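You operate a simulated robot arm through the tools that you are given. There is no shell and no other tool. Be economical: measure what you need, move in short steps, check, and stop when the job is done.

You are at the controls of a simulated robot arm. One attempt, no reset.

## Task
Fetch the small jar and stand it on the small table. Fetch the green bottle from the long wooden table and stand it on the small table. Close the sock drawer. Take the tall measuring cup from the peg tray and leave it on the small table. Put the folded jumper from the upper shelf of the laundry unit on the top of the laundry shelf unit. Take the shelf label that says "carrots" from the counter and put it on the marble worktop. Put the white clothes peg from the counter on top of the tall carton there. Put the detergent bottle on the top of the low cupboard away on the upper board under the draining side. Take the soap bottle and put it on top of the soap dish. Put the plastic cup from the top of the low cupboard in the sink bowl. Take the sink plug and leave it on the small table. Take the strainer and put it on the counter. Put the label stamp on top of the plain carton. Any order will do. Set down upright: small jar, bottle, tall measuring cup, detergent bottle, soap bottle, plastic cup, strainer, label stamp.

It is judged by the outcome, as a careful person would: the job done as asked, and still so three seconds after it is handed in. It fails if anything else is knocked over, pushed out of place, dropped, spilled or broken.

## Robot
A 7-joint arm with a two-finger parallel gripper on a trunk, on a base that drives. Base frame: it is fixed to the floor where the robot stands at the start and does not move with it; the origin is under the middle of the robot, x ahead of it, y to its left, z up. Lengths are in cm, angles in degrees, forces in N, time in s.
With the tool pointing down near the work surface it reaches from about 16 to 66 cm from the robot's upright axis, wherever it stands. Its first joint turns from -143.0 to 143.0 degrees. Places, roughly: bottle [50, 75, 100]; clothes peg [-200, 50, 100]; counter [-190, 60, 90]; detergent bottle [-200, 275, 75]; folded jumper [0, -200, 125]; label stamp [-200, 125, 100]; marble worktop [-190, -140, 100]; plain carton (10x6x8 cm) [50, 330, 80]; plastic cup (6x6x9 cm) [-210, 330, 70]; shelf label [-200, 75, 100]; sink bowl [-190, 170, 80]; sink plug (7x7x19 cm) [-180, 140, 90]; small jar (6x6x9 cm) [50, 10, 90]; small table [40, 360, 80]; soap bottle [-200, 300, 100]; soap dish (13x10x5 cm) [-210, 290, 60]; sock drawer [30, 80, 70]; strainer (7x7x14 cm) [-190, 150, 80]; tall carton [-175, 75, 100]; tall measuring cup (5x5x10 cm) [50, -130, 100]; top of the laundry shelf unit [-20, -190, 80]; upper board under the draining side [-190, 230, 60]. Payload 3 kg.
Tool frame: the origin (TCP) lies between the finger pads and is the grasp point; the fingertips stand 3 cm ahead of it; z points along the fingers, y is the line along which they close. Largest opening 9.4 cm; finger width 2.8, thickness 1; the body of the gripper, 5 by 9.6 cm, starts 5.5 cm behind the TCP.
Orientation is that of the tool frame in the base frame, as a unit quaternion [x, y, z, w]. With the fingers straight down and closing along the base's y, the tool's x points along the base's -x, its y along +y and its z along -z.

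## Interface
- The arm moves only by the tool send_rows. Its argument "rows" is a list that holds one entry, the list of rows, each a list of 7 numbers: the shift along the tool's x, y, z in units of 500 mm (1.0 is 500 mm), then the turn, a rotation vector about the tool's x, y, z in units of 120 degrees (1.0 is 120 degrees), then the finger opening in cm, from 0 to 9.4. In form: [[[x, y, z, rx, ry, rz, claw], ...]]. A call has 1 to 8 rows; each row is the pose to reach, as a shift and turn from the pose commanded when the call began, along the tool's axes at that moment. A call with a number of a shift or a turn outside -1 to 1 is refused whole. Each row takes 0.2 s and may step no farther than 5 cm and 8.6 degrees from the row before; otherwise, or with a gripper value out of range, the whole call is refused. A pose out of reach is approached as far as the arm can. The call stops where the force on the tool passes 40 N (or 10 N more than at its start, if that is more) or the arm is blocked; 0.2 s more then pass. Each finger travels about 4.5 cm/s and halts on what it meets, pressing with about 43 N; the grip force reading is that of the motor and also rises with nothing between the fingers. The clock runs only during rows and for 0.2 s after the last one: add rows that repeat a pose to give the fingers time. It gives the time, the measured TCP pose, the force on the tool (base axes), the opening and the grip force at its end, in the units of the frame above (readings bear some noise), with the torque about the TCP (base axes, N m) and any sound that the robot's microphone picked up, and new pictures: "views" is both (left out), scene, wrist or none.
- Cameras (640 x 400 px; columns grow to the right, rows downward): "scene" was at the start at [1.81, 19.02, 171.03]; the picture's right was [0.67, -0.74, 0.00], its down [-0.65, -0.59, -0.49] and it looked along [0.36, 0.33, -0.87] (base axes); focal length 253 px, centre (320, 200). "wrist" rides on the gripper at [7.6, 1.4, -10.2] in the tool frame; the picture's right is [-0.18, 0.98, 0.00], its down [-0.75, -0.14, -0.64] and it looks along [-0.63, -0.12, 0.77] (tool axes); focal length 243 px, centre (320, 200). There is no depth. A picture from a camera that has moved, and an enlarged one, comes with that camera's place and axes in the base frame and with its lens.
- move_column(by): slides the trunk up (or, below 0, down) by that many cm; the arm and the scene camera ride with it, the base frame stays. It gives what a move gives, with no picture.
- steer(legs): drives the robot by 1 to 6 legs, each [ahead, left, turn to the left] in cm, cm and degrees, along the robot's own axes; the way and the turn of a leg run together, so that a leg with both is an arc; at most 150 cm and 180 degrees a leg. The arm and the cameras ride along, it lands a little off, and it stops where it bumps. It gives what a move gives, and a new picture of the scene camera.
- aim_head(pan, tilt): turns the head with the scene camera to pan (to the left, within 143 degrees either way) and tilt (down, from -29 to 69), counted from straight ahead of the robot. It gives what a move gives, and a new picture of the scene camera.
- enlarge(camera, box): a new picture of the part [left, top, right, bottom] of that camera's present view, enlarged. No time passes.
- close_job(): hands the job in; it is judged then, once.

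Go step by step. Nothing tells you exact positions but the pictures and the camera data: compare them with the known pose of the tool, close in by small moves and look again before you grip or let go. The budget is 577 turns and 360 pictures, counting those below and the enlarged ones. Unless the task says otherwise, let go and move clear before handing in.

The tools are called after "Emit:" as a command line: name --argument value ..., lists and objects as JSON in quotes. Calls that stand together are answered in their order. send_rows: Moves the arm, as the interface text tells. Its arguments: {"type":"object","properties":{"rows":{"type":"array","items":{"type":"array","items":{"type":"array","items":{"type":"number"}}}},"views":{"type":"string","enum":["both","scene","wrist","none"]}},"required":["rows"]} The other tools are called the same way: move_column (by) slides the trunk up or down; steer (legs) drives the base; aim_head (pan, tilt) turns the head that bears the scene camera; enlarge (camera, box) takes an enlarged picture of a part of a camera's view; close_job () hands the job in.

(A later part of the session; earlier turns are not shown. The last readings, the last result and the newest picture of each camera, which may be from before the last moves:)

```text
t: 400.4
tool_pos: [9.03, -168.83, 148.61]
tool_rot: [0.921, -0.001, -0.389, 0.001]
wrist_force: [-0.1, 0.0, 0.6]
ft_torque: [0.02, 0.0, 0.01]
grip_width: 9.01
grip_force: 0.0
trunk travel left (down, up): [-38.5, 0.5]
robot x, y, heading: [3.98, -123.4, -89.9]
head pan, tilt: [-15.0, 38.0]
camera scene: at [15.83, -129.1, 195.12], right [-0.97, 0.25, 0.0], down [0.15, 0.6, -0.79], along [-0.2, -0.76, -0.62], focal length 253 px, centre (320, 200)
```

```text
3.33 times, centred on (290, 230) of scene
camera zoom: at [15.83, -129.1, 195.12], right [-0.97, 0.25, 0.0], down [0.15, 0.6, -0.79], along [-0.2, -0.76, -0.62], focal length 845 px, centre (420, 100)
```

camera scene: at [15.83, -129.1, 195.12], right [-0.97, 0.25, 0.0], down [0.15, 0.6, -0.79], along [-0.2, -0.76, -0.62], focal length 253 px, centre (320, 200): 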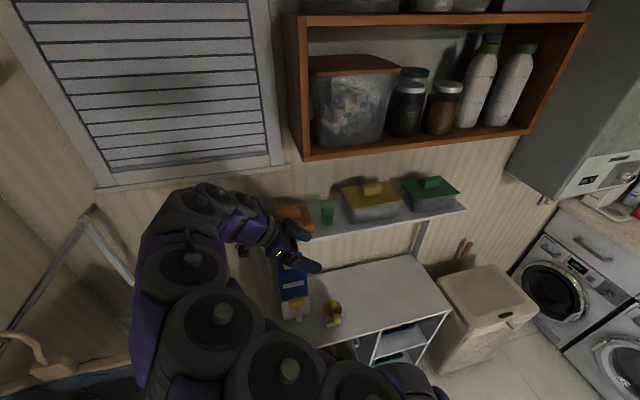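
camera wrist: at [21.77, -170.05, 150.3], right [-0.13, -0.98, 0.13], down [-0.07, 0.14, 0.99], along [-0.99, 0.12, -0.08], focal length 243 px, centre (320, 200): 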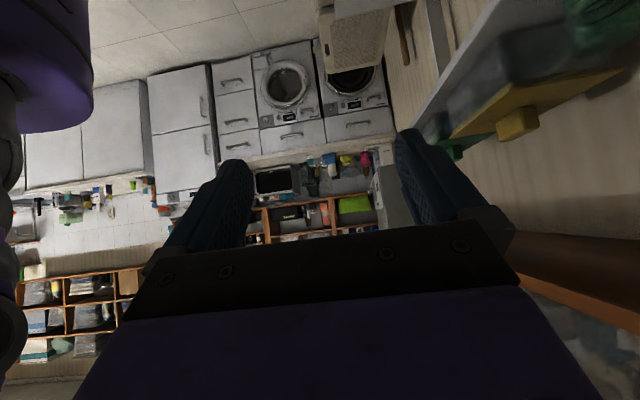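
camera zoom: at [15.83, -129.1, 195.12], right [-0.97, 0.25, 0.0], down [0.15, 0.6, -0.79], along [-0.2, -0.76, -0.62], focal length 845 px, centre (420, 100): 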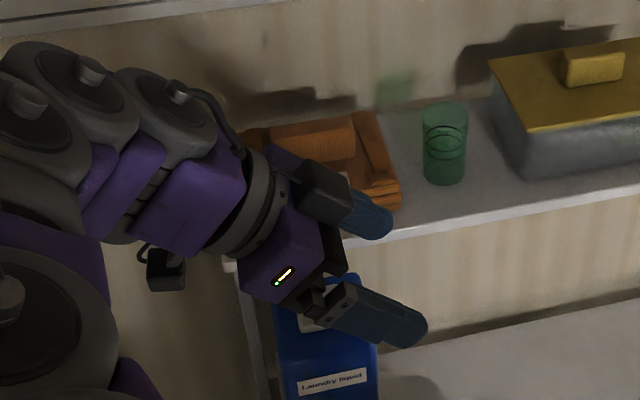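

The jumper's roll is about x 4.7–13.8, y -197.7…-201.4, top z≈135. I drive in above it.

Emit:
steer --legs '[[20, 0, 0]]'

Emit:
send_rows --rows '[[[0.02, 0.06, 0.03, 0, 0, 0, 9], [0.04, 0.12, 0.05, 0, 0, 0, 9], [0.06, 0.18, 0.07, 0, 0, 0, 9], [0.06, 0.2, 0.07, 0, 0, 0, 9], [0.06, 0.2, 0.07, 0, 0, 0, 9]]]' --views "both"

Emit:
enlarge --camera "scene" --box '[200, 160, 360, 300]'

```text
t: 402.0
tool_pos: [9.32, -188.6, 148.55]
tool_rot: [0.922, 0.0, -0.388, 0.001]
wrist_force: [0.1, -0.8, -0.9]
ft_torque: [0.0, -0.03, -0.05]
grip_width: 9.02
grip_force: 0.0
trunk travel left (down, up): [-38.5, 0.5]
robot x, y, heading: [4.11, -142.91, -89.3]
head pan, tilt: [-15.0, 38.0]
camera scene: at [15.96, -148.95, 195.12], right [-0.97, 0.25, 0.0], down [0.15, 0.6, -0.79], along [-0.2, -0.76, -0.62], focal length 253 px, centre (320, 200)
```

scene: 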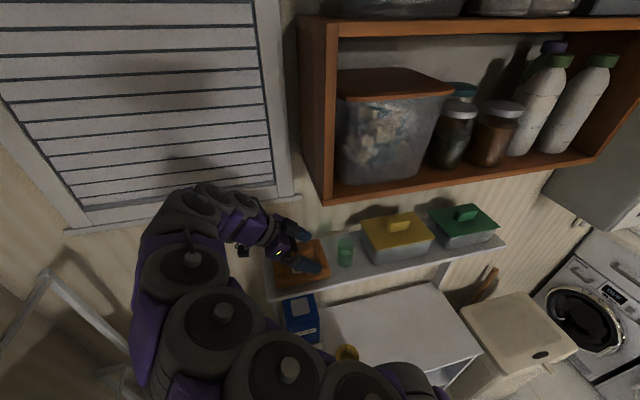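

```text
t: 403.2
tool_pos: [8.75, -198.52, 144.09]
tool_rot: [0.922, 0.0, -0.388, 0.001]
wrist_force: [0.3, -0.7, 0.2]
ft_torque: [-0.01, -0.02, 0.02]
grip_width: 8.98
grip_force: 0.1
trunk travel left (down, up): [-38.5, 0.5]
robot x, y, heading: [3.96, -143.22, -89.6]
head pan, tilt: [-15.0, 38.0]
camera scene: at [15.91, -148.99, 195.12], right [-0.97, 0.25, 0.0], down [0.15, 0.6, -0.79], along [-0.2, -0.76, -0.62], focal length 253 px, centre (320, 200)
camera wrist: at [21.62, -199.88, 145.72], right [-0.13, -0.98, 0.13], down [-0.07, 0.14, 0.99], along [-0.99, 0.12, -0.09], focal length 243 px, centre (320, 200)
```

scene: 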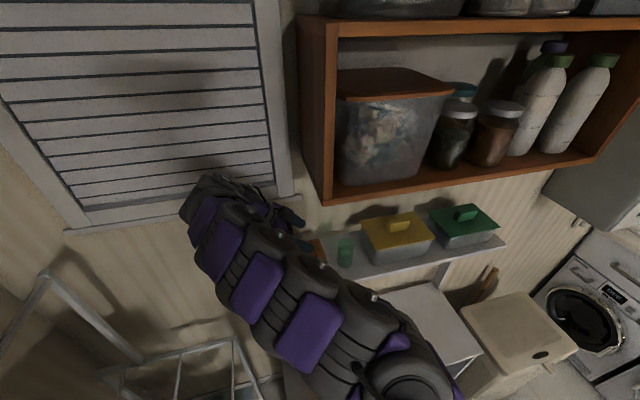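
wrist: 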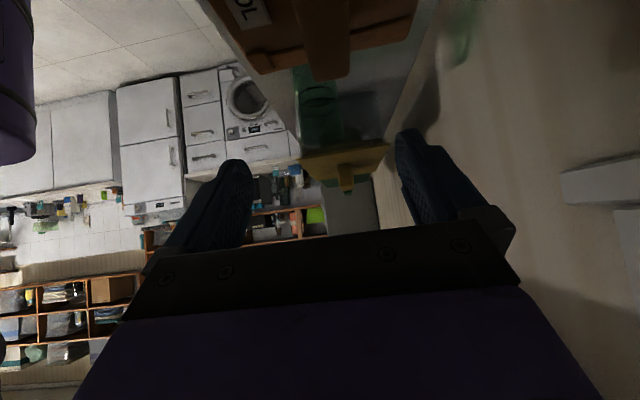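

```text
2.86 times, centred on (280, 230) of scene
camera zoom: at [15.91, -148.99, 195.12], right [-0.97, 0.25, 0.0], down [0.15, 0.6, -0.79], along [-0.2, -0.76, -0.62], focal length 724 px, centre (434, 114)
```

zoom: 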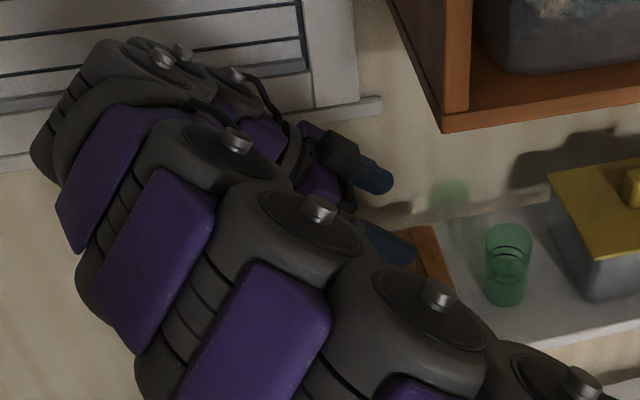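

Emit:
enlarge --camera "wrist" --box '[190, 0, 470, 160]'

```text
2.29 times, centred on (330, 80) of wrist
camera zoom: at [21.62, -199.88, 145.72], right [-0.13, -0.98, 0.13], down [-0.07, 0.14, 0.99], along [-0.99, 0.12, -0.09], focal length 555 px, centre (297, 474)
```

zoom: 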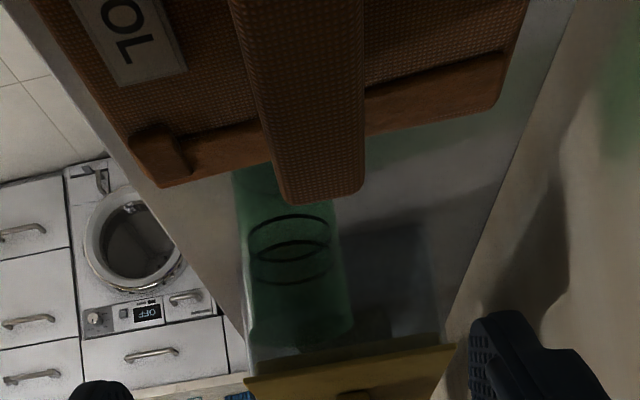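

The roll is clearly seen: y≈-199.8, top z≈135.7. I lower toward it.

Emit:
send_rows --rows '[[[0.04, 0.026, 0.025, 0, 0, 0, 8], [0.085, 0.026, 0.05, 0, 0, 0, 8], [0.126, 0.026, 0.074, 0, 0, 0, 8], [0.126, 0.026, 0.074, 0, 0, 0, 8]]]' --views "wrist"

```text
t: 404.2
tool_pos: [10.56, -199.81, 136.95]
tool_rot: [0.922, 0.0, -0.387, 0.002]
wrist_force: [0.3, 0.1, 0.0]
ft_torque: [0.02, -0.04, 0.02]
grip_width: 8.02
grip_force: 0.0
trunk travel left (down, up): [-38.5, 0.5]
robot x, y, heading: [3.68, -142.67, -89.5]
head pan, tilt: [-15.0, 38.0]
camera wrist: at [23.38, -201.12, 138.69], right [-0.13, -0.98, 0.13], down [-0.07, 0.14, 0.99], along [-0.99, 0.12, -0.09], focal length 243 px, centre (320, 200)
```

wrist: 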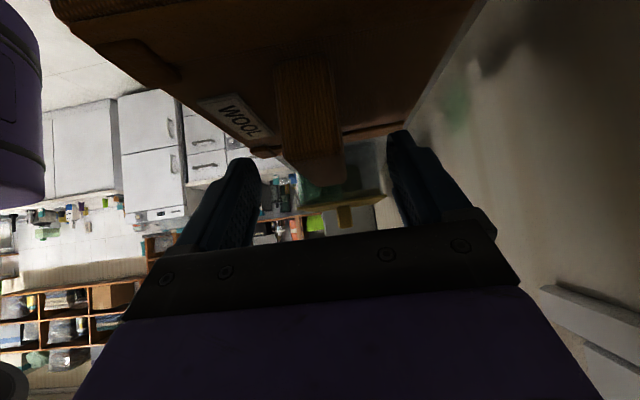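

Emit:
send_rows --rows '[[[0.0145, 0, 0.014, 0, 0, 0, 8], [0.0145, 0, 0.014, 0, 0, 0, 6], [0.0145, 0, 0.014, 0, 0, 0, 4], [0.0145, 0, 0.014, 0, 0, 0, 2.5], [0.0145, 0, 0.014, 0, 0, 0, 1.5], [0.0145, 0, 0.014, 0, 0, 0, 1.5]]]' --views "wrist"

```text
t: 405.6
tool_pos: [10.58, -199.79, 136.05]
tool_rot: [0.922, 0.002, -0.388, 0.002]
wrist_force: [0.7, 0.2, -0.8]
ft_torque: [-0.01, 0.06, -0.05]
grip_width: 3.0
grip_force: 43.0
trunk travel left (down, up): [-38.5, 0.5]
robot x, y, heading: [3.89, -143.1, -89.6]
head pan, tilt: [-15.0, 38.0]
camera wrist: at [23.38, -201.16, 137.66], right [-0.13, -0.98, 0.13], down [-0.07, 0.14, 0.99], along [-0.99, 0.12, -0.09], focal length 243 px, centre (320, 200)
```

wrist: 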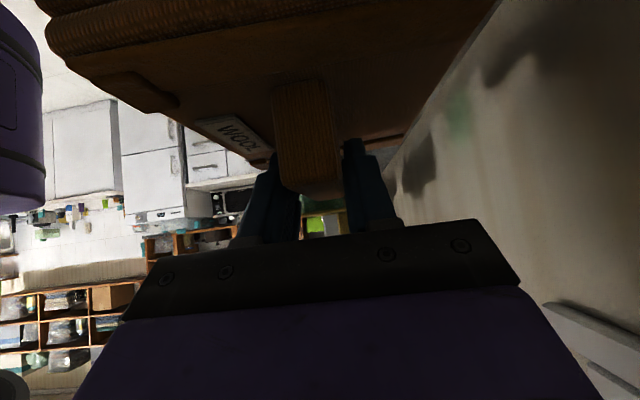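

Gripped the roll (3.0 cm). I lift slowly.

Emit:
send_rows --rows '[[[-0.0072, 0, -0.007, 0, 0, 0, 1], [-0.0145, 0, -0.014, 0, 0, 0, 1], [-0.03, 0, -0.028, 0, 0, 0, 1], [-0.05, 0, -0.049, 0, 0, 0, 1], [-0.07, 0, -0.068, 0, 0, 0, 1]]]' --views "wrist"

```text
t: 406.8
tool_pos: [10.44, -199.78, 140.99]
tool_rot: [0.922, 0.001, -0.388, 0.002]
wrist_force: [1.0, 0.9, -3.0]
ft_torque: [-0.01, -0.03, -0.01]
grip_width: 2.97
grip_force: 43.0
trunk travel left (down, up): [-38.5, 0.5]
robot x, y, heading: [3.92, -143.24, -89.4]
head pan, tilt: [-15.0, 38.0]
camera wrist: at [23.26, -201.16, 142.58], right [-0.13, -0.98, 0.13], down [-0.07, 0.14, 0.99], along [-0.99, 0.12, -0.08], focal length 243 px, centre (320, 200)
```

wrist: 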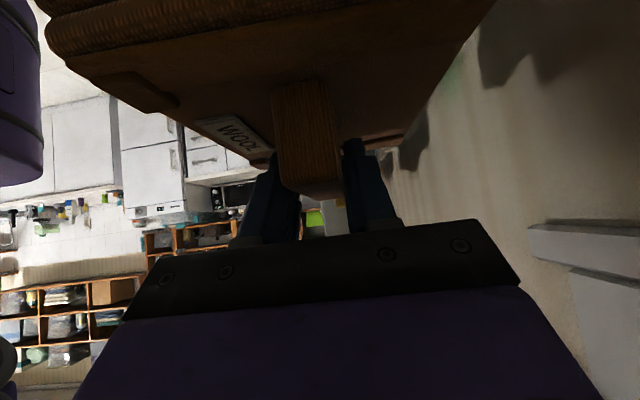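

Held. I back straight out, then look at the unit top.

Emit:
steer --legs '[[-42, 0, 0]]'

Emit:
aim_head --pan -15 --tilt 45

Emit:
enlarge --camera "scene" --box '[240, 100, 500, 300]'

```text
t: 409.4
tool_pos: [10.25, -157.73, 140.94]
tool_rot: [0.922, 0.001, -0.388, 0.003]
wrist_force: [-0.7, 0.8, -3.4]
ft_torque: [-0.04, -0.05, 0.01]
grip_width: 2.97
grip_force: 42.8
trunk travel left (down, up): [-38.5, 0.5]
robot x, y, heading: [3.43, -101.35, -89.6]
head pan, tilt: [-15.0, 38.0]
camera scene: at [15.56, -107.12, 195.12], right [-0.97, 0.25, 0.0], down [0.15, 0.6, -0.79], along [-0.2, -0.76, -0.62], focal length 253 px, centre (320, 200)
```

scene: 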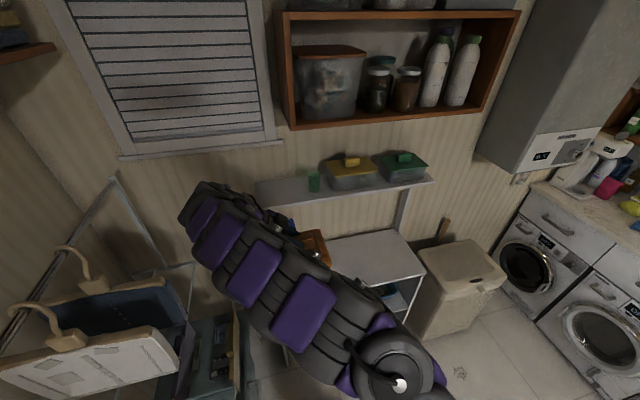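

```text
t: 410.0
tool_pos: [10.05, -157.65, 140.98]
tool_rot: [0.922, 0.001, -0.387, 0.004]
wrist_force: [0.9, -0.5, -3.4]
ft_torque: [-0.01, -0.02, -0.02]
grip_width: 2.98
grip_force: 42.7
trunk travel left (down, up): [-38.5, 0.5]
robot x, y, heading: [3.66, -101.58, -89.3]
head pan, tilt: [-15.0, 45.0]
camera scene: at [15.7, -106.62, 194.1], right [-0.97, 0.25, 0.0], down [0.17, 0.69, -0.71], along [-0.18, -0.68, -0.71], focal length 253 px, centre (320, 200)
```

scene: 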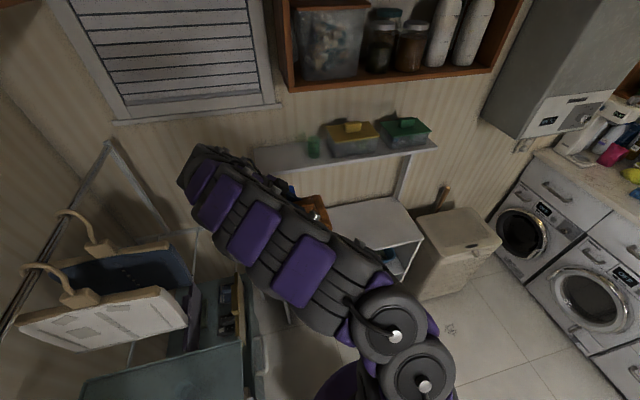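

```text
2.00 times, centred on (370, 200) of scene
camera zoom: at [15.7, -106.62, 194.1], right [-0.97, 0.25, 0.0], down [0.17, 0.69, -0.71], along [-0.18, -0.68, -0.71], focal length 507 px, centre (220, 200)
```

zoom: 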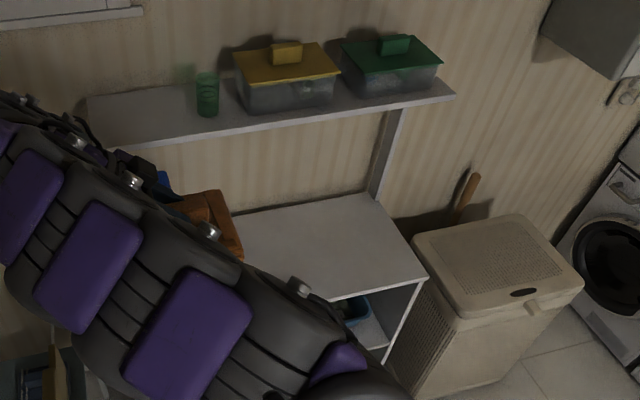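

The unit top is free at its right part (x -10…-61, y -172…-205). I shift right, lower the trunk, and look.

Emit:
steer --legs '[[0, -44, -0.7]]'

Emit:
move_column --by -34

Emit:
aim_head --pan 5 --tilt 45

Emit:
send_rows --rows '[[[0, 0, 0, 0, 0, 0, 1]]]' --views "wrist"

```text
t: 412.7
tool_pos: [-34.12, -157.96, 140.97]
tool_rot: [0.922, -0.005, -0.387, 0.001]
wrist_force: [-0.4, 0.5, -2.4]
ft_torque: [0.03, -0.04, -0.03]
grip_width: 2.98
grip_force: 42.6
trunk travel left (down, up): [-38.5, 0.5]
robot x, y, heading: [-39.98, -101.81, -90.3]
head pan, tilt: [-15.0, 45.0]
camera scene: at [-27.89, -106.99, 194.09], right [-0.97, 0.26, 0.0], down [0.18, 0.68, -0.71], along [-0.19, -0.68, -0.71], focal length 253 px, centre (320, 200)
```

scene: 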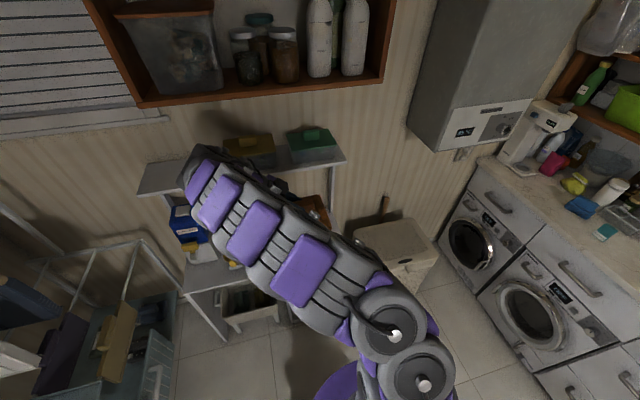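

```text
t: 416.0
tool_pos: [-34.19, -157.57, 107.18]
tool_rot: [0.922, -0.006, -0.387, 0.002]
wrist_force: [-0.5, -0.6, -3.2]
ft_torque: [0.01, -0.05, 0.02]
grip_width: 2.94
grip_force: 42.9
trunk travel left (down, up): [-4.5, 34.5]
robot x, y, heading: [-40.11, -101.79, -90.0]
head pan, tilt: [-15.0, 45.0]
```

```text
t: 416.9
tool_pos: [-34.37, -157.67, 107.11]
tool_rot: [0.922, -0.005, -0.387, 0.002]
wrist_force: [-0.3, 0.1, -2.6]
ft_torque: [-0.02, -0.04, 0.03]
grip_width: 2.96
grip_force: 42.9
trunk travel left (down, up): [-4.5, 34.5]
robot x, y, heading: [-39.74, -101.45, -90.1]
head pan, tilt: [5.0, 45.0]
camera scene: at [-25.21, -107.14, 160.09], right [-1.0, -0.08, 0.0], down [-0.06, 0.71, -0.71], along [0.06, -0.7, -0.71], focal length 253 px, centre (320, 200)
```

scene: 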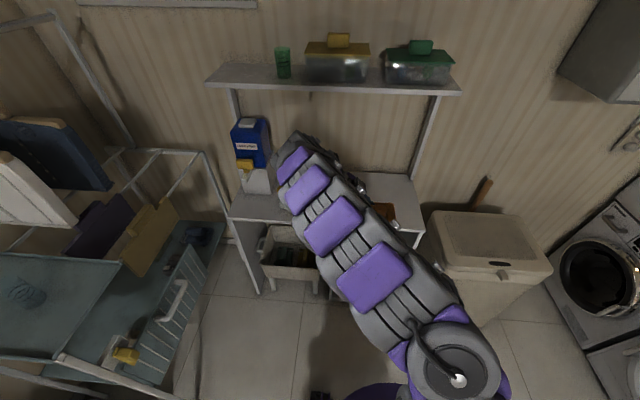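

```text
t: 417.2
tool_pos: [-34.26, -157.68, 107.17]
tool_rot: [0.922, -0.005, -0.387, 0.002]
wrist_force: [-0.1, 0.7, -3.2]
ft_torque: [-0.01, -0.05, -0.04]
grip_width: 2.98
grip_force: 43.2
trunk travel left (down, up): [-4.5, 34.5]
robot x, y, heading: [-40.13, -101.43, -90.2]
head pan, tilt: [5.0, 45.0]
camera wrist: at [-21.46, -159.11, 108.81], right [-0.14, -0.98, 0.14], down [-0.07, 0.15, 0.99], along [-0.99, 0.13, -0.09], focal length 243 px, centre (320, 200)
```

wrist: 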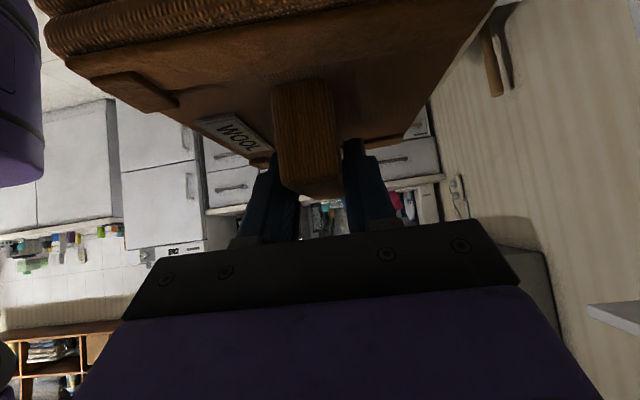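

Table top z≈80, front edge y≈-173. I lower the hand first so it passes under the upper shelf, then drive in.

Emit:
move_column --by -4

Emit:
send_rows --rows '[[[0.05, 0, 0.049, 0, 0, 0, 1], [0.1, 0, 0.098, 0, 0, 0, 1], [0.13, 0, 0.126, 0, 0, 0, 1]]]' --views "none"

Emit:
steer --legs '[[22, 0, 0]]'

Emit:
enlarge --camera "scene" --box '[200, 120, 480, 320]'

```text
t: 418.1
tool_pos: [-34.35, -157.64, 103.16]
tool_rot: [0.922, -0.005, -0.387, 0.002]
wrist_force: [-0.7, -0.1, -2.2]
ft_torque: [-0.02, -0.06, -0.01]
grip_width: 2.99
grip_force: 43.0
trunk travel left (down, up): [-0.5, 38.5]
robot x, y, heading: [-39.81, -101.19, -90.1]
head pan, tilt: [5.0, 45.0]
```

```text
t: 418.9
tool_pos: [-34.18, -157.76, 94.04]
tool_rot: [0.922, -0.005, -0.388, 0.002]
wrist_force: [-0.6, -0.6, -2.5]
ft_torque: [-0.02, -0.05, -0.01]
grip_width: 2.99
grip_force: 42.7
trunk travel left (down, up): [-0.5, 38.5]
robot x, y, heading: [-40.01, -101.66, -90.2]
head pan, tilt: [5.0, 45.0]
```

```text
t: 420.6
tool_pos: [-34.17, -179.78, 93.99]
tool_rot: [0.922, -0.005, -0.387, 0.001]
wrist_force: [-0.2, 0.4, -3.1]
ft_torque: [-0.01, -0.02, 0.03]
grip_width: 2.99
grip_force: 42.6
trunk travel left (down, up): [-0.5, 38.5]
robot x, y, heading: [-40.33, -123.17, -90.4]
head pan, tilt: [5.0, 45.0]
camera scene: at [-25.24, -129.2, 156.08], right [-1.0, -0.08, 0.0], down [-0.06, 0.71, -0.7], along [0.06, -0.7, -0.71], focal length 253 px, centre (320, 200)
```

scene: 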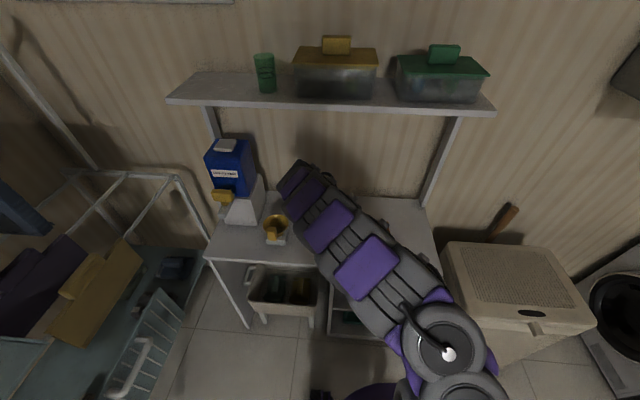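

```text
2.00 times, centred on (340, 220) of scene
camera zoom: at [-25.24, -129.2, 156.08], right [-1.0, -0.08, 0.0], down [-0.06, 0.71, -0.7], along [0.06, -0.7, -0.71], focal length 507 px, centre (280, 160)
```

zoom: 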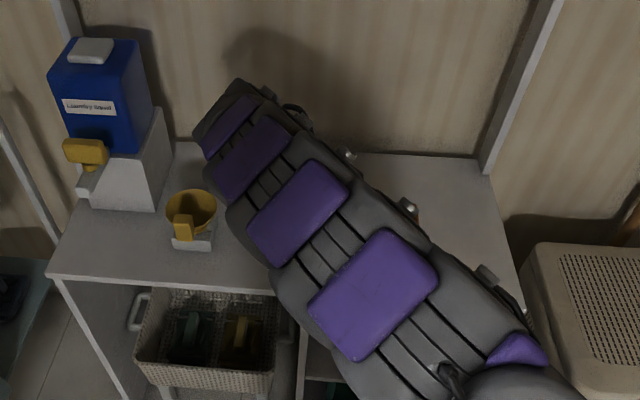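

Emit:
steer --legs '[[6, 0, 0]]'

Emit:
send_rows --rows '[[[0.03, 0, 0.029, 0, 0, 0, 1], [0.05, 0, 0.049, 0, 0, 0, 1], [0.065, 0, 0.063, 0, 0, 0, 1], [0.075, 0, 0.073, 0, 0, 0, 1], [0.083, 0, 0.081, 0, 0, 0, 1], [0.09, 0, 0.088, 0, 0, 0, 1], [0.097, 0, 0.095, 0, 0, 0, 1]]]' --views "wrist"

```text
t: 421.5
tool_pos: [-34.32, -185.57, 94.04]
tool_rot: [0.922, -0.005, -0.387, 0.002]
wrist_force: [-0.2, 0.4, -2.7]
ft_torque: [-0.02, -0.03, 0.02]
grip_width: 2.96
grip_force: 42.8
trunk travel left (down, up): [-0.5, 38.5]
robot x, y, heading: [-39.86, -129.23, -90.3]
head pan, tilt: [5.0, 45.0]
camera scene: at [-25.24, -135.17, 156.08], right [-1.0, -0.09, 0.0], down [-0.06, 0.71, -0.7], along [0.06, -0.7, -0.71], focal length 253 px, centre (320, 200)
```

scene: 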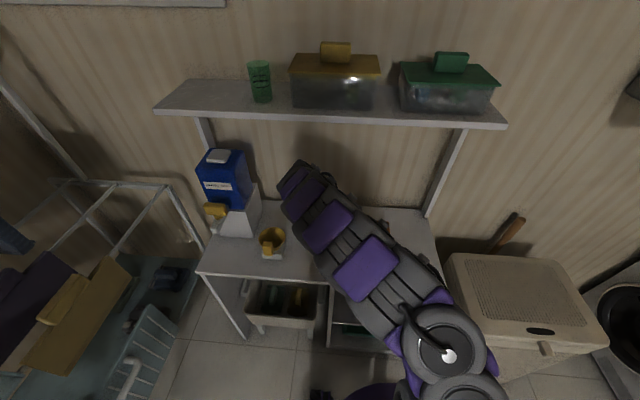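

```text
t: 423.1
tool_pos: [-34.39, -185.55, 87.46]
tool_rot: [0.922, -0.005, -0.386, 0.004]
wrist_force: [-0.4, 0.6, -3.8]
ft_torque: [0.02, -0.07, 0.01]
grip_width: 2.95
grip_force: 42.4
trunk travel left (down, up): [-0.5, 38.5]
robot x, y, heading: [-40.47, -129.26, -89.9]
head pan, tilt: [5.0, 45.0]
camera wrist: at [-21.6, -186.91, 89.19], right [-0.14, -0.98, 0.14], down [-0.07, 0.15, 0.99], along [-0.99, 0.12, -0.09], focal length 243 px, centre (320, 200)
```

wrist: 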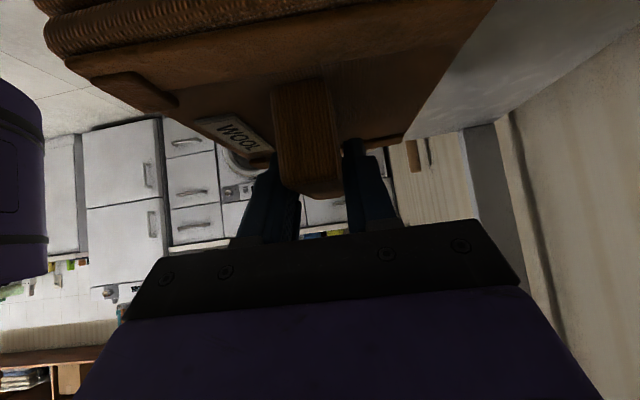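

Not in contact yet; continue in small steps.

Emit:
send_rows --rows '[[[0.007, 0, 0.007, 0, 0, 0, 1], [0.014, 0, 0.014, 0, 0, 0, 1], [0.021, 0, 0.021, 0, 0, 0, 1], [0.028, 0, 0.028, 0, 0, 0, 1], [0.035, 0, 0.035, 0, 0, 0, 1], [0.042, 0, 0.042, 0, 0, 0, 1]]]' --views "none"

```text
t: 424.2
tool_pos: [-34.39, -185.52, 86.13]
tool_rot: [0.922, -0.005, -0.387, 0.01]
wrist_force: [4.6, 4.9, 18.9]
ft_torque: [0.43, 0.0, -0.2]
grip_width: 2.96
grip_force: 43.4
trunk travel left (down, up): [-0.5, 38.5]
robot x, y, heading: [-40.03, -129.62, -90.4]
head pan, tilt: [5.0, 45.0]
stopped in row 5: the force on the tool passed its limit at 48 N (the readings are from after the stop); the commanded pose is now the measured one
```

Contact. Release and rise.

Emit:
send_rows --rows '[[[-0.004, 0, -0.004, 0, 0, 0, 2], [-0.004, 0, -0.004, 0, 0, 0, 4.5], [-0.004, 0, -0.004, 0, 0, 0, 6.5], [-0.004, 0, -0.004, 0, 0, 0, 7], [-0.03, 0, -0.03, 0, 0, 0, 7], [-0.07, 0, -0.07, 0, 0, 0, 7], [-0.12, 0, -0.12, 0, 0, 0, 7]]]' --views "wrist"

```text
t: 425.8
tool_pos: [-34.44, -185.43, 94.49]
tool_rot: [0.922, -0.006, -0.387, 0.008]
wrist_force: [0.1, -0.8, -0.7]
ft_torque: [-0.01, 0.01, -0.02]
grip_width: 6.98
grip_force: 0.0
trunk travel left (down, up): [-0.5, 38.5]
robot x, y, heading: [-40.07, -129.66, -90.2]
head pan, tilt: [5.0, 45.0]
camera wrist: at [-21.67, -186.85, 96.14], right [-0.13, -0.98, 0.15], down [-0.07, 0.16, 0.98], along [-0.99, 0.12, -0.09], focal length 243 px, centre (320, 200)
```

wrist: 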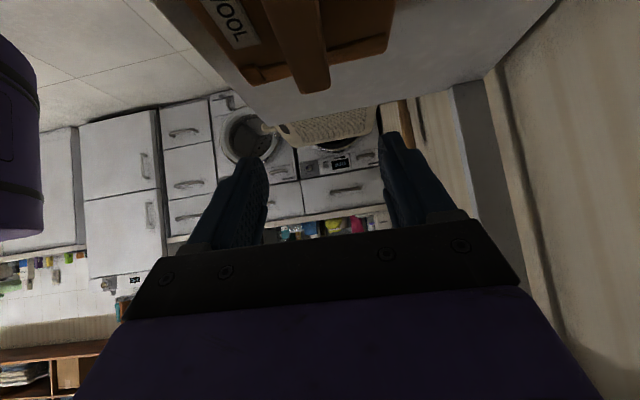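

The jumper lies on the unit top. I back out, raise, and look for the peg tray with the measuring cup (≈(50, -130)).

Emit:
steer --legs '[[-45, 0, 0]]'

Emit:
move_column --by 30

Emit:
aim_head --pan 60 --tilt 40

```text
t: 428.6
tool_pos: [-34.46, -140.31, 94.42]
tool_rot: [0.922, -0.006, -0.387, 0.009]
wrist_force: [0.1, -0.3, -0.1]
ft_torque: [0.03, -0.02, 0.01]
grip_width: 6.99
grip_force: 0.1
trunk travel left (down, up): [-0.5, 38.5]
robot x, y, heading: [-40.48, -84.25, -89.9]
head pan, tilt: [5.0, 45.0]
camera scene: at [-25.15, -89.9, 156.09], right [-1.0, -0.08, 0.0], down [-0.06, 0.71, -0.71], along [0.06, -0.7, -0.71], focal length 253 px, centre (320, 200)
```

scene: 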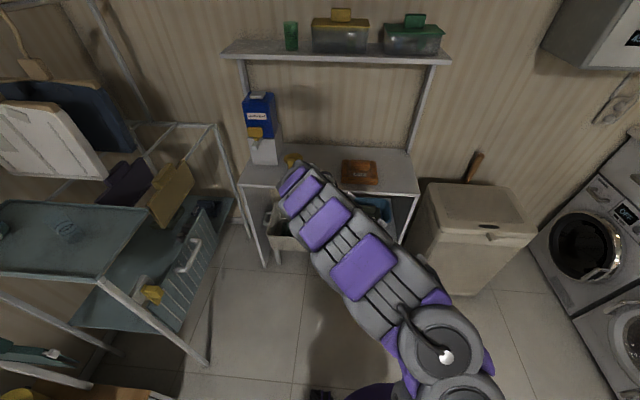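

```text
t: 431.6
tool_pos: [-34.43, -140.14, 124.57]
tool_rot: [0.922, -0.007, -0.386, 0.008]
wrist_force: [-0.7, -0.9, -0.2]
ft_torque: [0.02, -0.04, 0.02]
grip_width: 7.0
grip_force: 0.1
trunk travel left (down, up): [-30.5, 8.5]
robot x, y, heading: [-40.08, -84.39, -90.3]
head pan, tilt: [5.0, 45.0]
```

```text
t: 432.8
tool_pos: [-34.38, -140.18, 124.42]
tool_rot: [0.922, -0.006, -0.387, 0.008]
wrist_force: [0.0, -0.2, -0.1]
ft_torque: [-0.01, -0.01, 0.02]
grip_width: 6.98
grip_force: 0.1
trunk travel left (down, up): [-30.5, 8.5]
robot x, y, heading: [-40.07, -84.47, -90.1]
head pan, tilt: [60.0, 40.0]
camera scene: at [-18.43, -86.19, 186.81], right [-0.5, -0.86, 0.0], down [-0.56, 0.33, -0.76], along [0.66, -0.38, -0.65], focal length 253 px, centre (320, 200)
```

scene: 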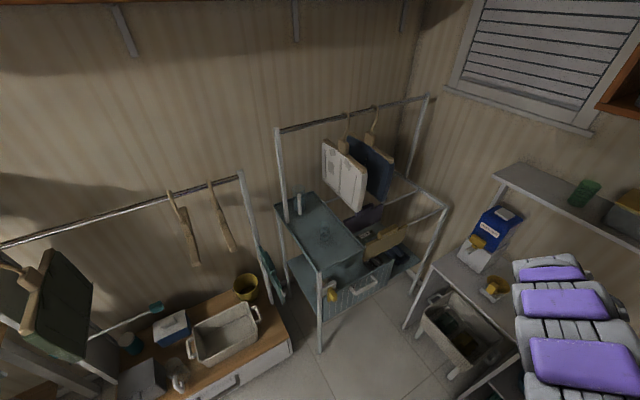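

Emit:
enlarge --camera "scene" --box '[250, 170, 450, 340]'

```text
2.35 times, centred on (350, 255) of scene
camera zoom: at [-18.43, -86.19, 186.81], right [-0.5, -0.86, 0.0], down [-0.56, 0.33, -0.76], along [0.66, -0.38, -0.65], focal length 596 px, centre (249, 71)
```

zoom: 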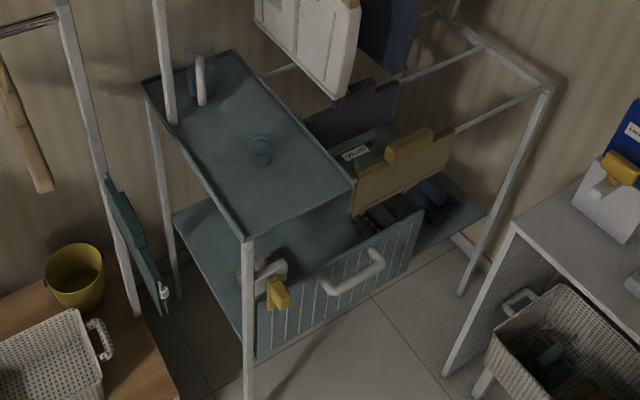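

Emit:
enlarge --camera "scene" --box '[285, 175, 375, 245]'

```text
5.71 times, centred on (330, 210) of scene
camera zoom: at [-18.43, -86.19, 186.81], right [-0.5, -0.86, 0.0], down [-0.56, 0.33, -0.76], along [0.66, -0.38, -0.65], focal length 1448 px, centre (263, 143)
```

zoom: 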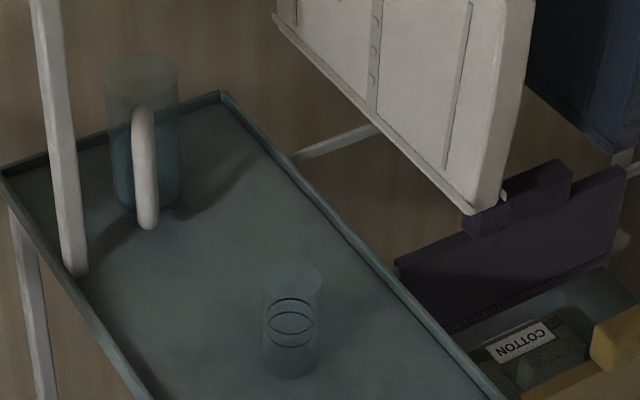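

The ringed clear cylinder (~5 cm wide) on the teal tray at ≈(47, -126) is the tall measuring cup. I return the tool to the standard downward pose, then turn the robot to face +x.

Emit:
send_rows --rows '[[[0, 0, 0, 0, 0.065, 0, 7], [0, 0, 0, 0, 0.13, 0, 7], [0, 0, 0, 0, 0.195, 0, 7], [0, 0, 0, 0, 0.26, 0, 7], [0, 0, 0, 0, 0.32, 0, 7], [0, 0, 0, 0, 0.379, 0, 7]]]' --views "none"

Emit:
send_rows --rows '[[[0, 0, 0, 0, 0, -0.07, 7], [0, 0, 0, 0, 0, -0.14, 7], [0, 0, 0, 0, 0, -0.21, 7], [0, 0, 0, 0, 0, -0.28, 7], [0, 0, 0, 0, 0, -0.35, 7], [0, 0, 0, 0, 0, -0.42, 7], [0, 0, 0, 0, 0, -0.49, 7], [0, 0, 0, 0, 0, -0.56, 7]]]' --views "none"

Emit:
send_rows --rows '[[[0, 0, 0, 0, 0, -0.07, 7], [0, 0, 0, 0, 0, -0.14, 7], [0, 0, 0, 0, 0, -0.19, 7]]]' --views "none"

Emit:
steer --legs '[[0, 0, 90]]'

```text
t: 434.2
tool_pos: [-34.55, -140.24, 124.47]
tool_rot: [1.0, -0.003, 0.002, 0.01]
wrist_force: [-1.1, 0.1, -0.3]
ft_torque: [0.01, 0.0, 0.0]
grip_width: 7.01
grip_force: 0.0
trunk travel left (down, up): [-30.5, 8.5]
robot x, y, heading: [-39.87, -84.42, -90.1]
head pan, tilt: [60.0, 40.0]
```

```text
t: 436.0
tool_pos: [-34.45, -140.14, 124.68]
tool_rot: [0.833, 0.553, -0.006, 0.009]
wrist_force: [-0.2, 0.7, -0.5]
ft_torque: [-0.02, 0.03, 0.01]
grip_width: 6.96
grip_force: 0.0
trunk travel left (down, up): [-30.5, 8.5]
robot x, y, heading: [-39.88, -84.28, -89.8]
head pan, tilt: [60.0, 40.0]
```

```text
t: 436.8
tool_pos: [-34.46, -140.12, 124.35]
tool_rot: [0.707, 0.707, -0.008, 0.008]
wrist_force: [-0.9, 0.2, -1.0]
ft_torque: [-0.01, 0.0, 0.01]
grip_width: 7.02
grip_force: 0.1
trunk travel left (down, up): [-30.5, 8.5]
robot x, y, heading: [-40.05, -84.33, -90.0]
head pan, tilt: [60.0, 40.0]
```

```text
t: 441.0
tool_pos: [16.05, -78.91, 124.51]
tool_rot: [0.004, 1.0, 0.0, 0.011]
wrist_force: [0.2, 0.2, -0.3]
ft_torque: [-0.02, 0.01, -0.04]
grip_width: 7.0
grip_force: 0.0
trunk travel left (down, up): [-30.5, 8.5]
robot x, y, heading: [-39.71, -84.22, -0.1]
head pan, tilt: [60.0, 40.0]
camera scene: at [-38.31, -62.88, 186.83], right [0.86, -0.51, 0.0], down [-0.33, -0.56, -0.76], along [0.39, 0.66, -0.64], focal length 253 px, centre (320, 200)
```

scene: 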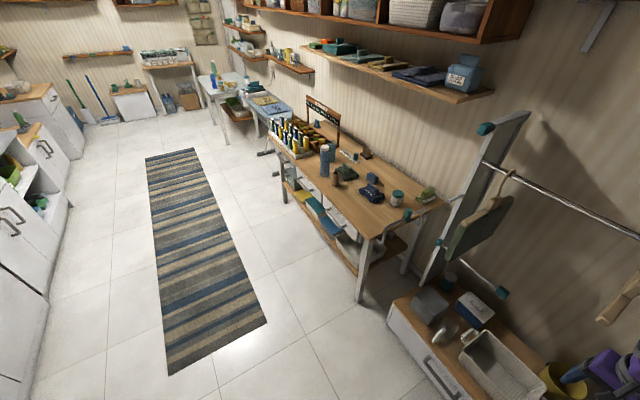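

Emit:
steer --legs '[[0, -47, 0], [16, 0, 0]]'

Emit:
send_rows --rows '[[[0, 0, 0, 0, 0, 0, 8], [0, 0, 0, 0, 0, 0, 8]]]' --views "wrist"

```text
t: 444.8
tool_pos: [31.6, -125.11, 124.59]
tool_rot: [0.003, 1.0, -0.003, 0.01]
wrist_force: [-1.0, -0.6, -0.6]
ft_torque: [-0.04, 0.02, -0.02]
grip_width: 6.97
grip_force: 0.1
trunk travel left (down, up): [-30.5, 8.5]
robot x, y, heading: [-23.75, -131.15, -0.2]
head pan, tilt: [60.0, 40.0]
camera scene: at [-22.56, -108.24, 186.63], right [0.86, -0.5, 0.0], down [-0.33, -0.56, -0.76], along [0.38, 0.65, -0.65], focal length 253 px, centre (320, 200)
```

scene: 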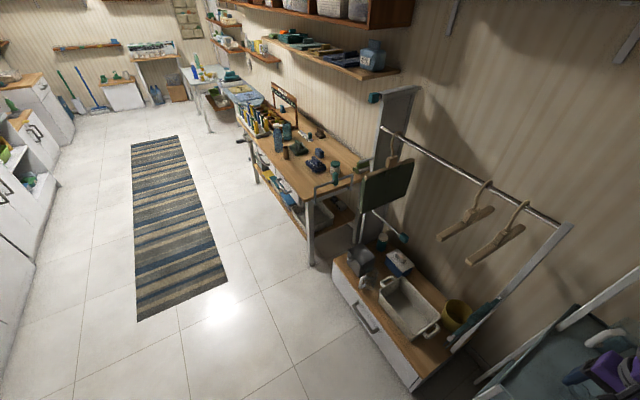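

```text
t: 445.4
tool_pos: [31.33, -125.97, 124.53]
tool_rot: [0.004, 1.0, 0.0, 0.011]
wrist_force: [-0.8, 0.0, -0.3]
ft_torque: [0.0, -0.01, 0.01]
grip_width: 8.02
grip_force: 0.0
trunk travel left (down, up): [-30.5, 8.5]
robot x, y, heading: [-24.0, -131.2, -0.5]
head pan, tilt: [60.0, 40.0]
camera wrist: at [23.62, -124.45, 134.56], right [0.19, 0.98, 0.01], down [0.74, -0.15, 0.66], along [0.65, -0.12, -0.75], focal length 243 px, centre (320, 200)
```

wrist: 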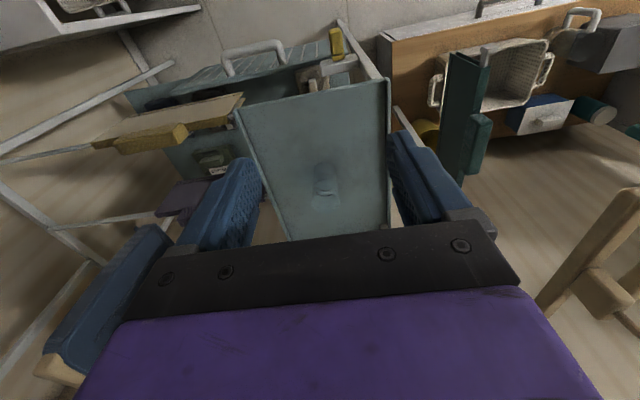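

Emit:
enlarge --camera "wrist" --box '[230, 70, 430, 240]'

```text
2.35 times, centred on (330, 155) of wrist
camera zoom: at [23.62, -124.45, 134.56], right [0.19, 0.98, 0.01], down [0.74, -0.15, 0.66], along [0.65, -0.12, -0.75], focal length 571 px, centre (296, 306)
```

zoom: 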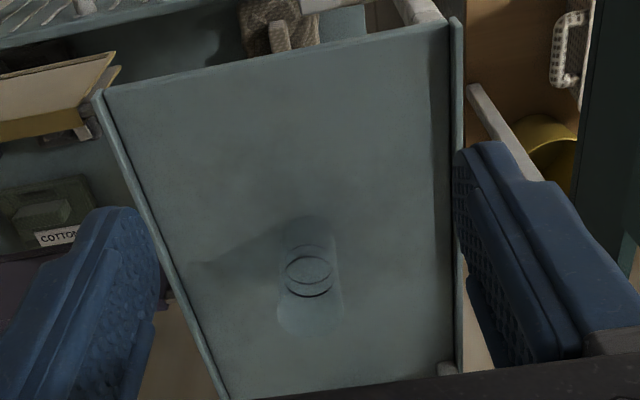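

Cup at ≈(52, -128.8), z 92–102. I drive closer and come down over it.

Emit:
steer --legs '[[15, 0, 0]]'

Emit:
send_rows --rows '[[[-0.05, -0.03, 0.04, 0, 0, 0, 7.5], [-0.1, -0.055, 0.1, 0, 0, 0, 7.5], [-0.11, -0.055, 0.18, 0, 0, 0, 7.5], [-0.11, -0.055, 0.26, 0, 0, 0, 7.5], [-0.11, -0.055, 0.26, 0, 0, 0, 7.5]]]' --views "wrist"

```text
t: 446.8
tool_pos: [46.43, -127.12, 124.66]
tool_rot: [0.004, 1.0, 0.004, 0.011]
wrist_force: [0.2, 0.2, 0.9]
ft_torque: [-0.01, 0.04, -0.02]
grip_width: 7.99
grip_force: 0.2
trunk travel left (down, up): [-30.5, 8.5]
robot x, y, heading: [-9.48, -131.46, -0.3]
head pan, tilt: [60.0, 40.0]
camera scene: at [-7.54, -110.53, 186.88], right [0.86, -0.51, 0.0], down [-0.33, -0.55, -0.77], along [0.39, 0.66, -0.64], focal length 253 px, centre (320, 200)
```

scene: 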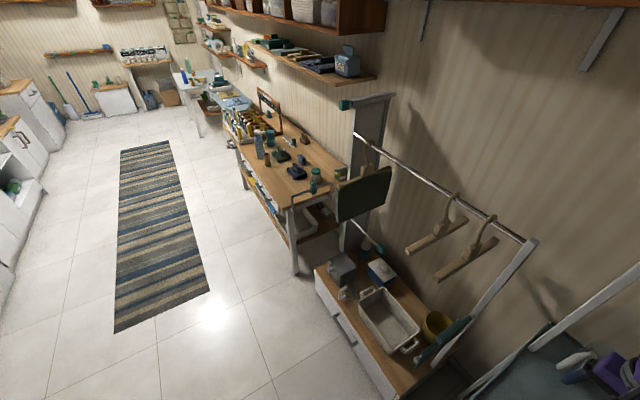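

```text
t: 448.0
tool_pos: [51.77, -129.59, 111.83]
tool_rot: [0.004, 1.0, 0.004, 0.013]
wrist_force: [0.5, 0.0, 1.4]
ft_torque: [0.01, -0.02, 0.02]
grip_width: 7.49
grip_force: 0.1
trunk travel left (down, up): [-30.5, 8.5]
robot x, y, heading: [-9.44, -131.27, -0.4]
head pan, tilt: [60.0, 40.0]
camera wrist: at [44.17, -128.18, 121.83], right [0.19, 0.98, 0.01], down [0.74, -0.15, 0.66], along [0.65, -0.12, -0.75], focal length 243 px, centre (320, 200)
```

wrist: 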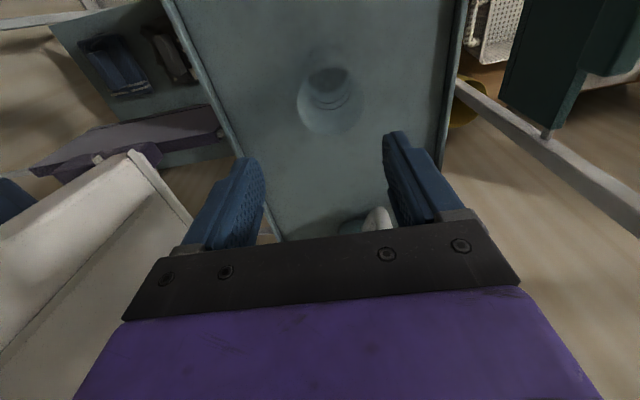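

Emit:
send_rows --rows '[[[0.004, 0.014, 0.06, 0.004, 0.012, -0.004, 7.5], [0.006, 0.016, 0.13, 0.004, 0.012, -0.004, 7.5], [0.006, 0.016, 0.2, 0.004, 0.012, -0.004, 7.5], [0.006, 0.016, 0.25, 0.004, 0.012, -0.004, 7.5]]]' --views "wrist"

```text
t: 449.0
tool_pos: [52.02, -128.74, 99.32]
tool_rot: [-0.001, 1.0, -0.002, 0.0]
wrist_force: [0.4, 1.0, -0.1]
ft_torque: [0.02, -0.01, 0.01]
grip_width: 7.49
grip_force: 0.1
trunk travel left (down, up): [-30.5, 8.5]
robot x, y, heading: [-9.61, -131.42, -0.4]
head pan, tilt: [60.0, 40.0]
camera wrist: at [44.59, -127.28, 109.43], right [0.18, 0.98, 0.0], down [0.75, -0.14, 0.64], along [0.63, -0.12, -0.77], focal length 243 px, centre (320, 200)
```

wrist: 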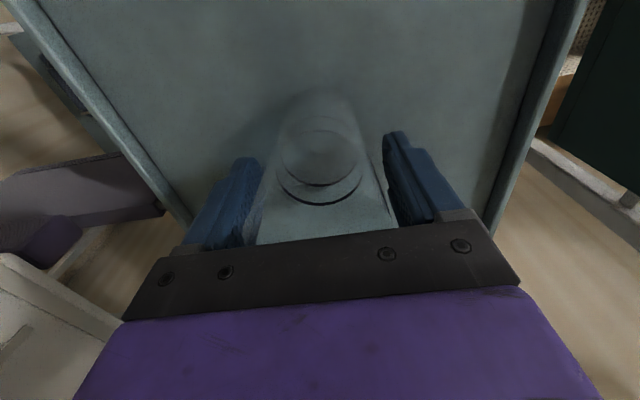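

Emit:
send_rows --rows '[[[0, 0, 0, 0, 0, 0, 6], [0, 0, 0, 0, 0, 0, 4.5], [0, 0, 0, 0, 0, 0, 3.5], [0, 0, 0, 0, 0, 0, 3], [0, 0, 0, 0, 0, 0, 3], [0, 0, -0.01, 0, 0, 0, 3], [0, 0, -0.03, 0, 0, 0, 3]]]' --views "wrist"

```text
t: 450.6
tool_pos: [52.04, -128.73, 100.88]
tool_rot: [0.0, 1.0, 0.0, -0.001]
wrist_force: [-0.1, 0.4, -0.6]
ft_torque: [-0.01, -0.01, 0.0]
grip_width: 3.73
grip_force: 42.8
trunk travel left (down, up): [-30.5, 8.5]
robot x, y, heading: [-9.44, -131.46, -0.5]
head pan, tilt: [60.0, 40.0]
camera wrist: at [44.56, -127.22, 111.05], right [0.18, 0.98, 0.0], down [0.75, -0.14, 0.64], along [0.63, -0.12, -0.77], focal length 243 px, centre (320, 200)
```

wrist: 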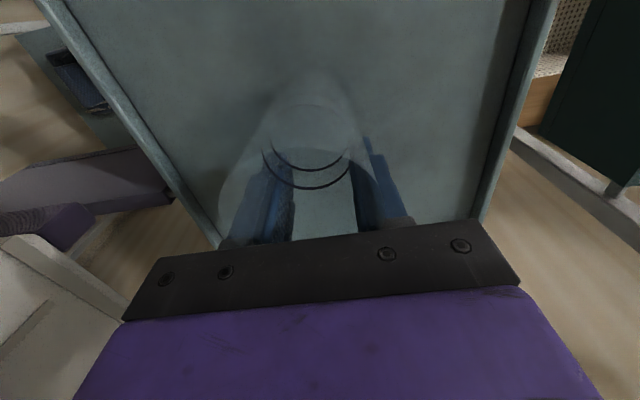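

Emit:
enlarge --camera "wrist" --box '[200, 60, 420, 250]'

```text
2.11 times, centred on (310, 155) of wrist
camera zoom: at [44.56, -127.22, 111.05], right [0.18, 0.98, 0.0], down [0.75, -0.14, 0.64], along [0.63, -0.12, -0.77], focal length 511 px, centre (341, 295)
```

zoom: 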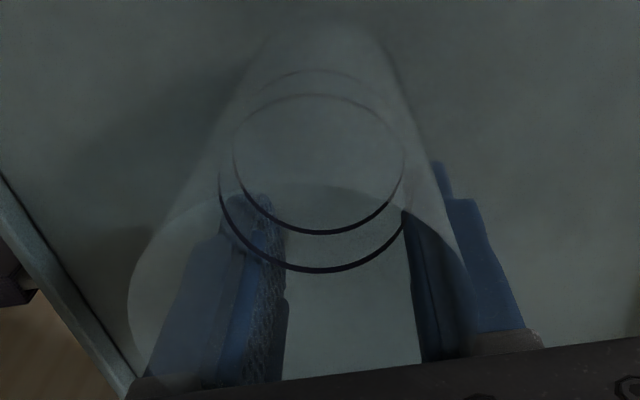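

The fingers hold only the rear edge of the cup (it is nearer the robot than estimated). I lower back, release, rise and re-measure.

Emit:
send_rows --rows '[[[0, 0, 0.02, 0, 0, 0, 3], [0, 0, 0.03, 0, 0, 0, 3], [0, 0, 0.03, 0, 0, 0, 4.5], [0, 0, 0.03, 0, 0, 0, 6], [0, 0, 0.03, 0, 0, 0, 7.5], [0, 0, -0.05, 0, 0, 0, 7.5], [0, 0, -0.13, 0, 0, 0, 7.5], [0, 0, -0.2, 0, 0, 0, 7.5]]]' --views "wrist"

Emit:
enlarge --camera "wrist" --box '[220, 30, 440, 200]'

```text
t: 452.4
tool_pos: [51.9, -128.58, 110.96]
tool_rot: [0.0, 1.0, -0.001, 0.0]
wrist_force: [0.0, 0.1, 1.3]
ft_torque: [-0.02, 0.01, 0.02]
grip_width: 7.51
grip_force: 0.1
trunk travel left (down, up): [-30.5, 8.5]
robot x, y, heading: [-9.52, -131.74, -0.4]
head pan, tilt: [60.0, 40.0]
camera wrist: at [44.49, -127.14, 121.08], right [0.18, 0.98, 0.0], down [0.75, -0.14, 0.64], along [0.63, -0.12, -0.77], focal length 243 px, centre (320, 200)
```

wrist: 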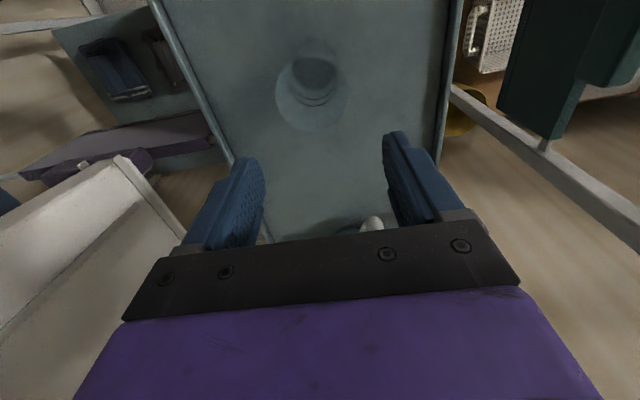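

```text
2.35 times, centred on (330, 115) of wrist
camera zoom: at [44.49, -127.14, 121.08], right [0.18, 0.98, 0.0], down [0.75, -0.14, 0.64], along [0.63, -0.12, -0.77], focal length 571 px, centre (296, 400)
```

zoom: 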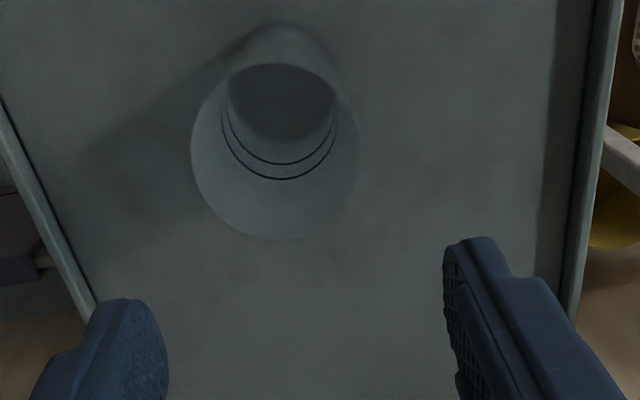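

Now clear: cup centre ≈ (49.7, -128.8), rim z≈103. I correct x and descend.

Emit:
send_rows --rows '[[[0.022, -0.004, 0.05, 0, 0, 0, 7.5], [0.044, -0.004, 0.12, 0, 0, 0, 7.5], [0.044, -0.004, 0.19, 0, 0, 0, 7.5], [0.044, -0.004, 0.23, 0, 0, 0, 7.5]]]' --views "wrist"

```text
t: 453.4
tool_pos: [49.92, -128.85, 99.29]
tool_rot: [-0.001, 1.0, -0.002, 0.0]
wrist_force: [0.0, 0.3, -0.4]
ft_torque: [0.04, 0.01, -0.04]
grip_width: 7.52
grip_force: 0.1
trunk travel left (down, up): [-30.5, 8.5]
robot x, y, heading: [-8.94, -131.4, -0.3]
head pan, tilt: [60.0, 40.0]
camera wrist: at [42.45, -127.41, 109.47], right [0.18, 0.98, 0.0], down [0.75, -0.14, 0.64], along [0.63, -0.12, -0.77], focal length 243 px, centre (320, 200)
```

wrist: 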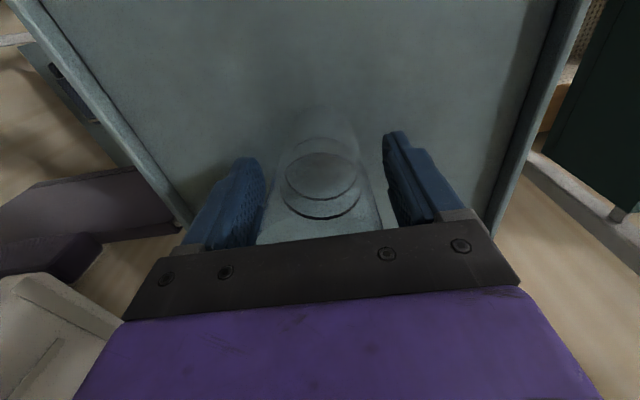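

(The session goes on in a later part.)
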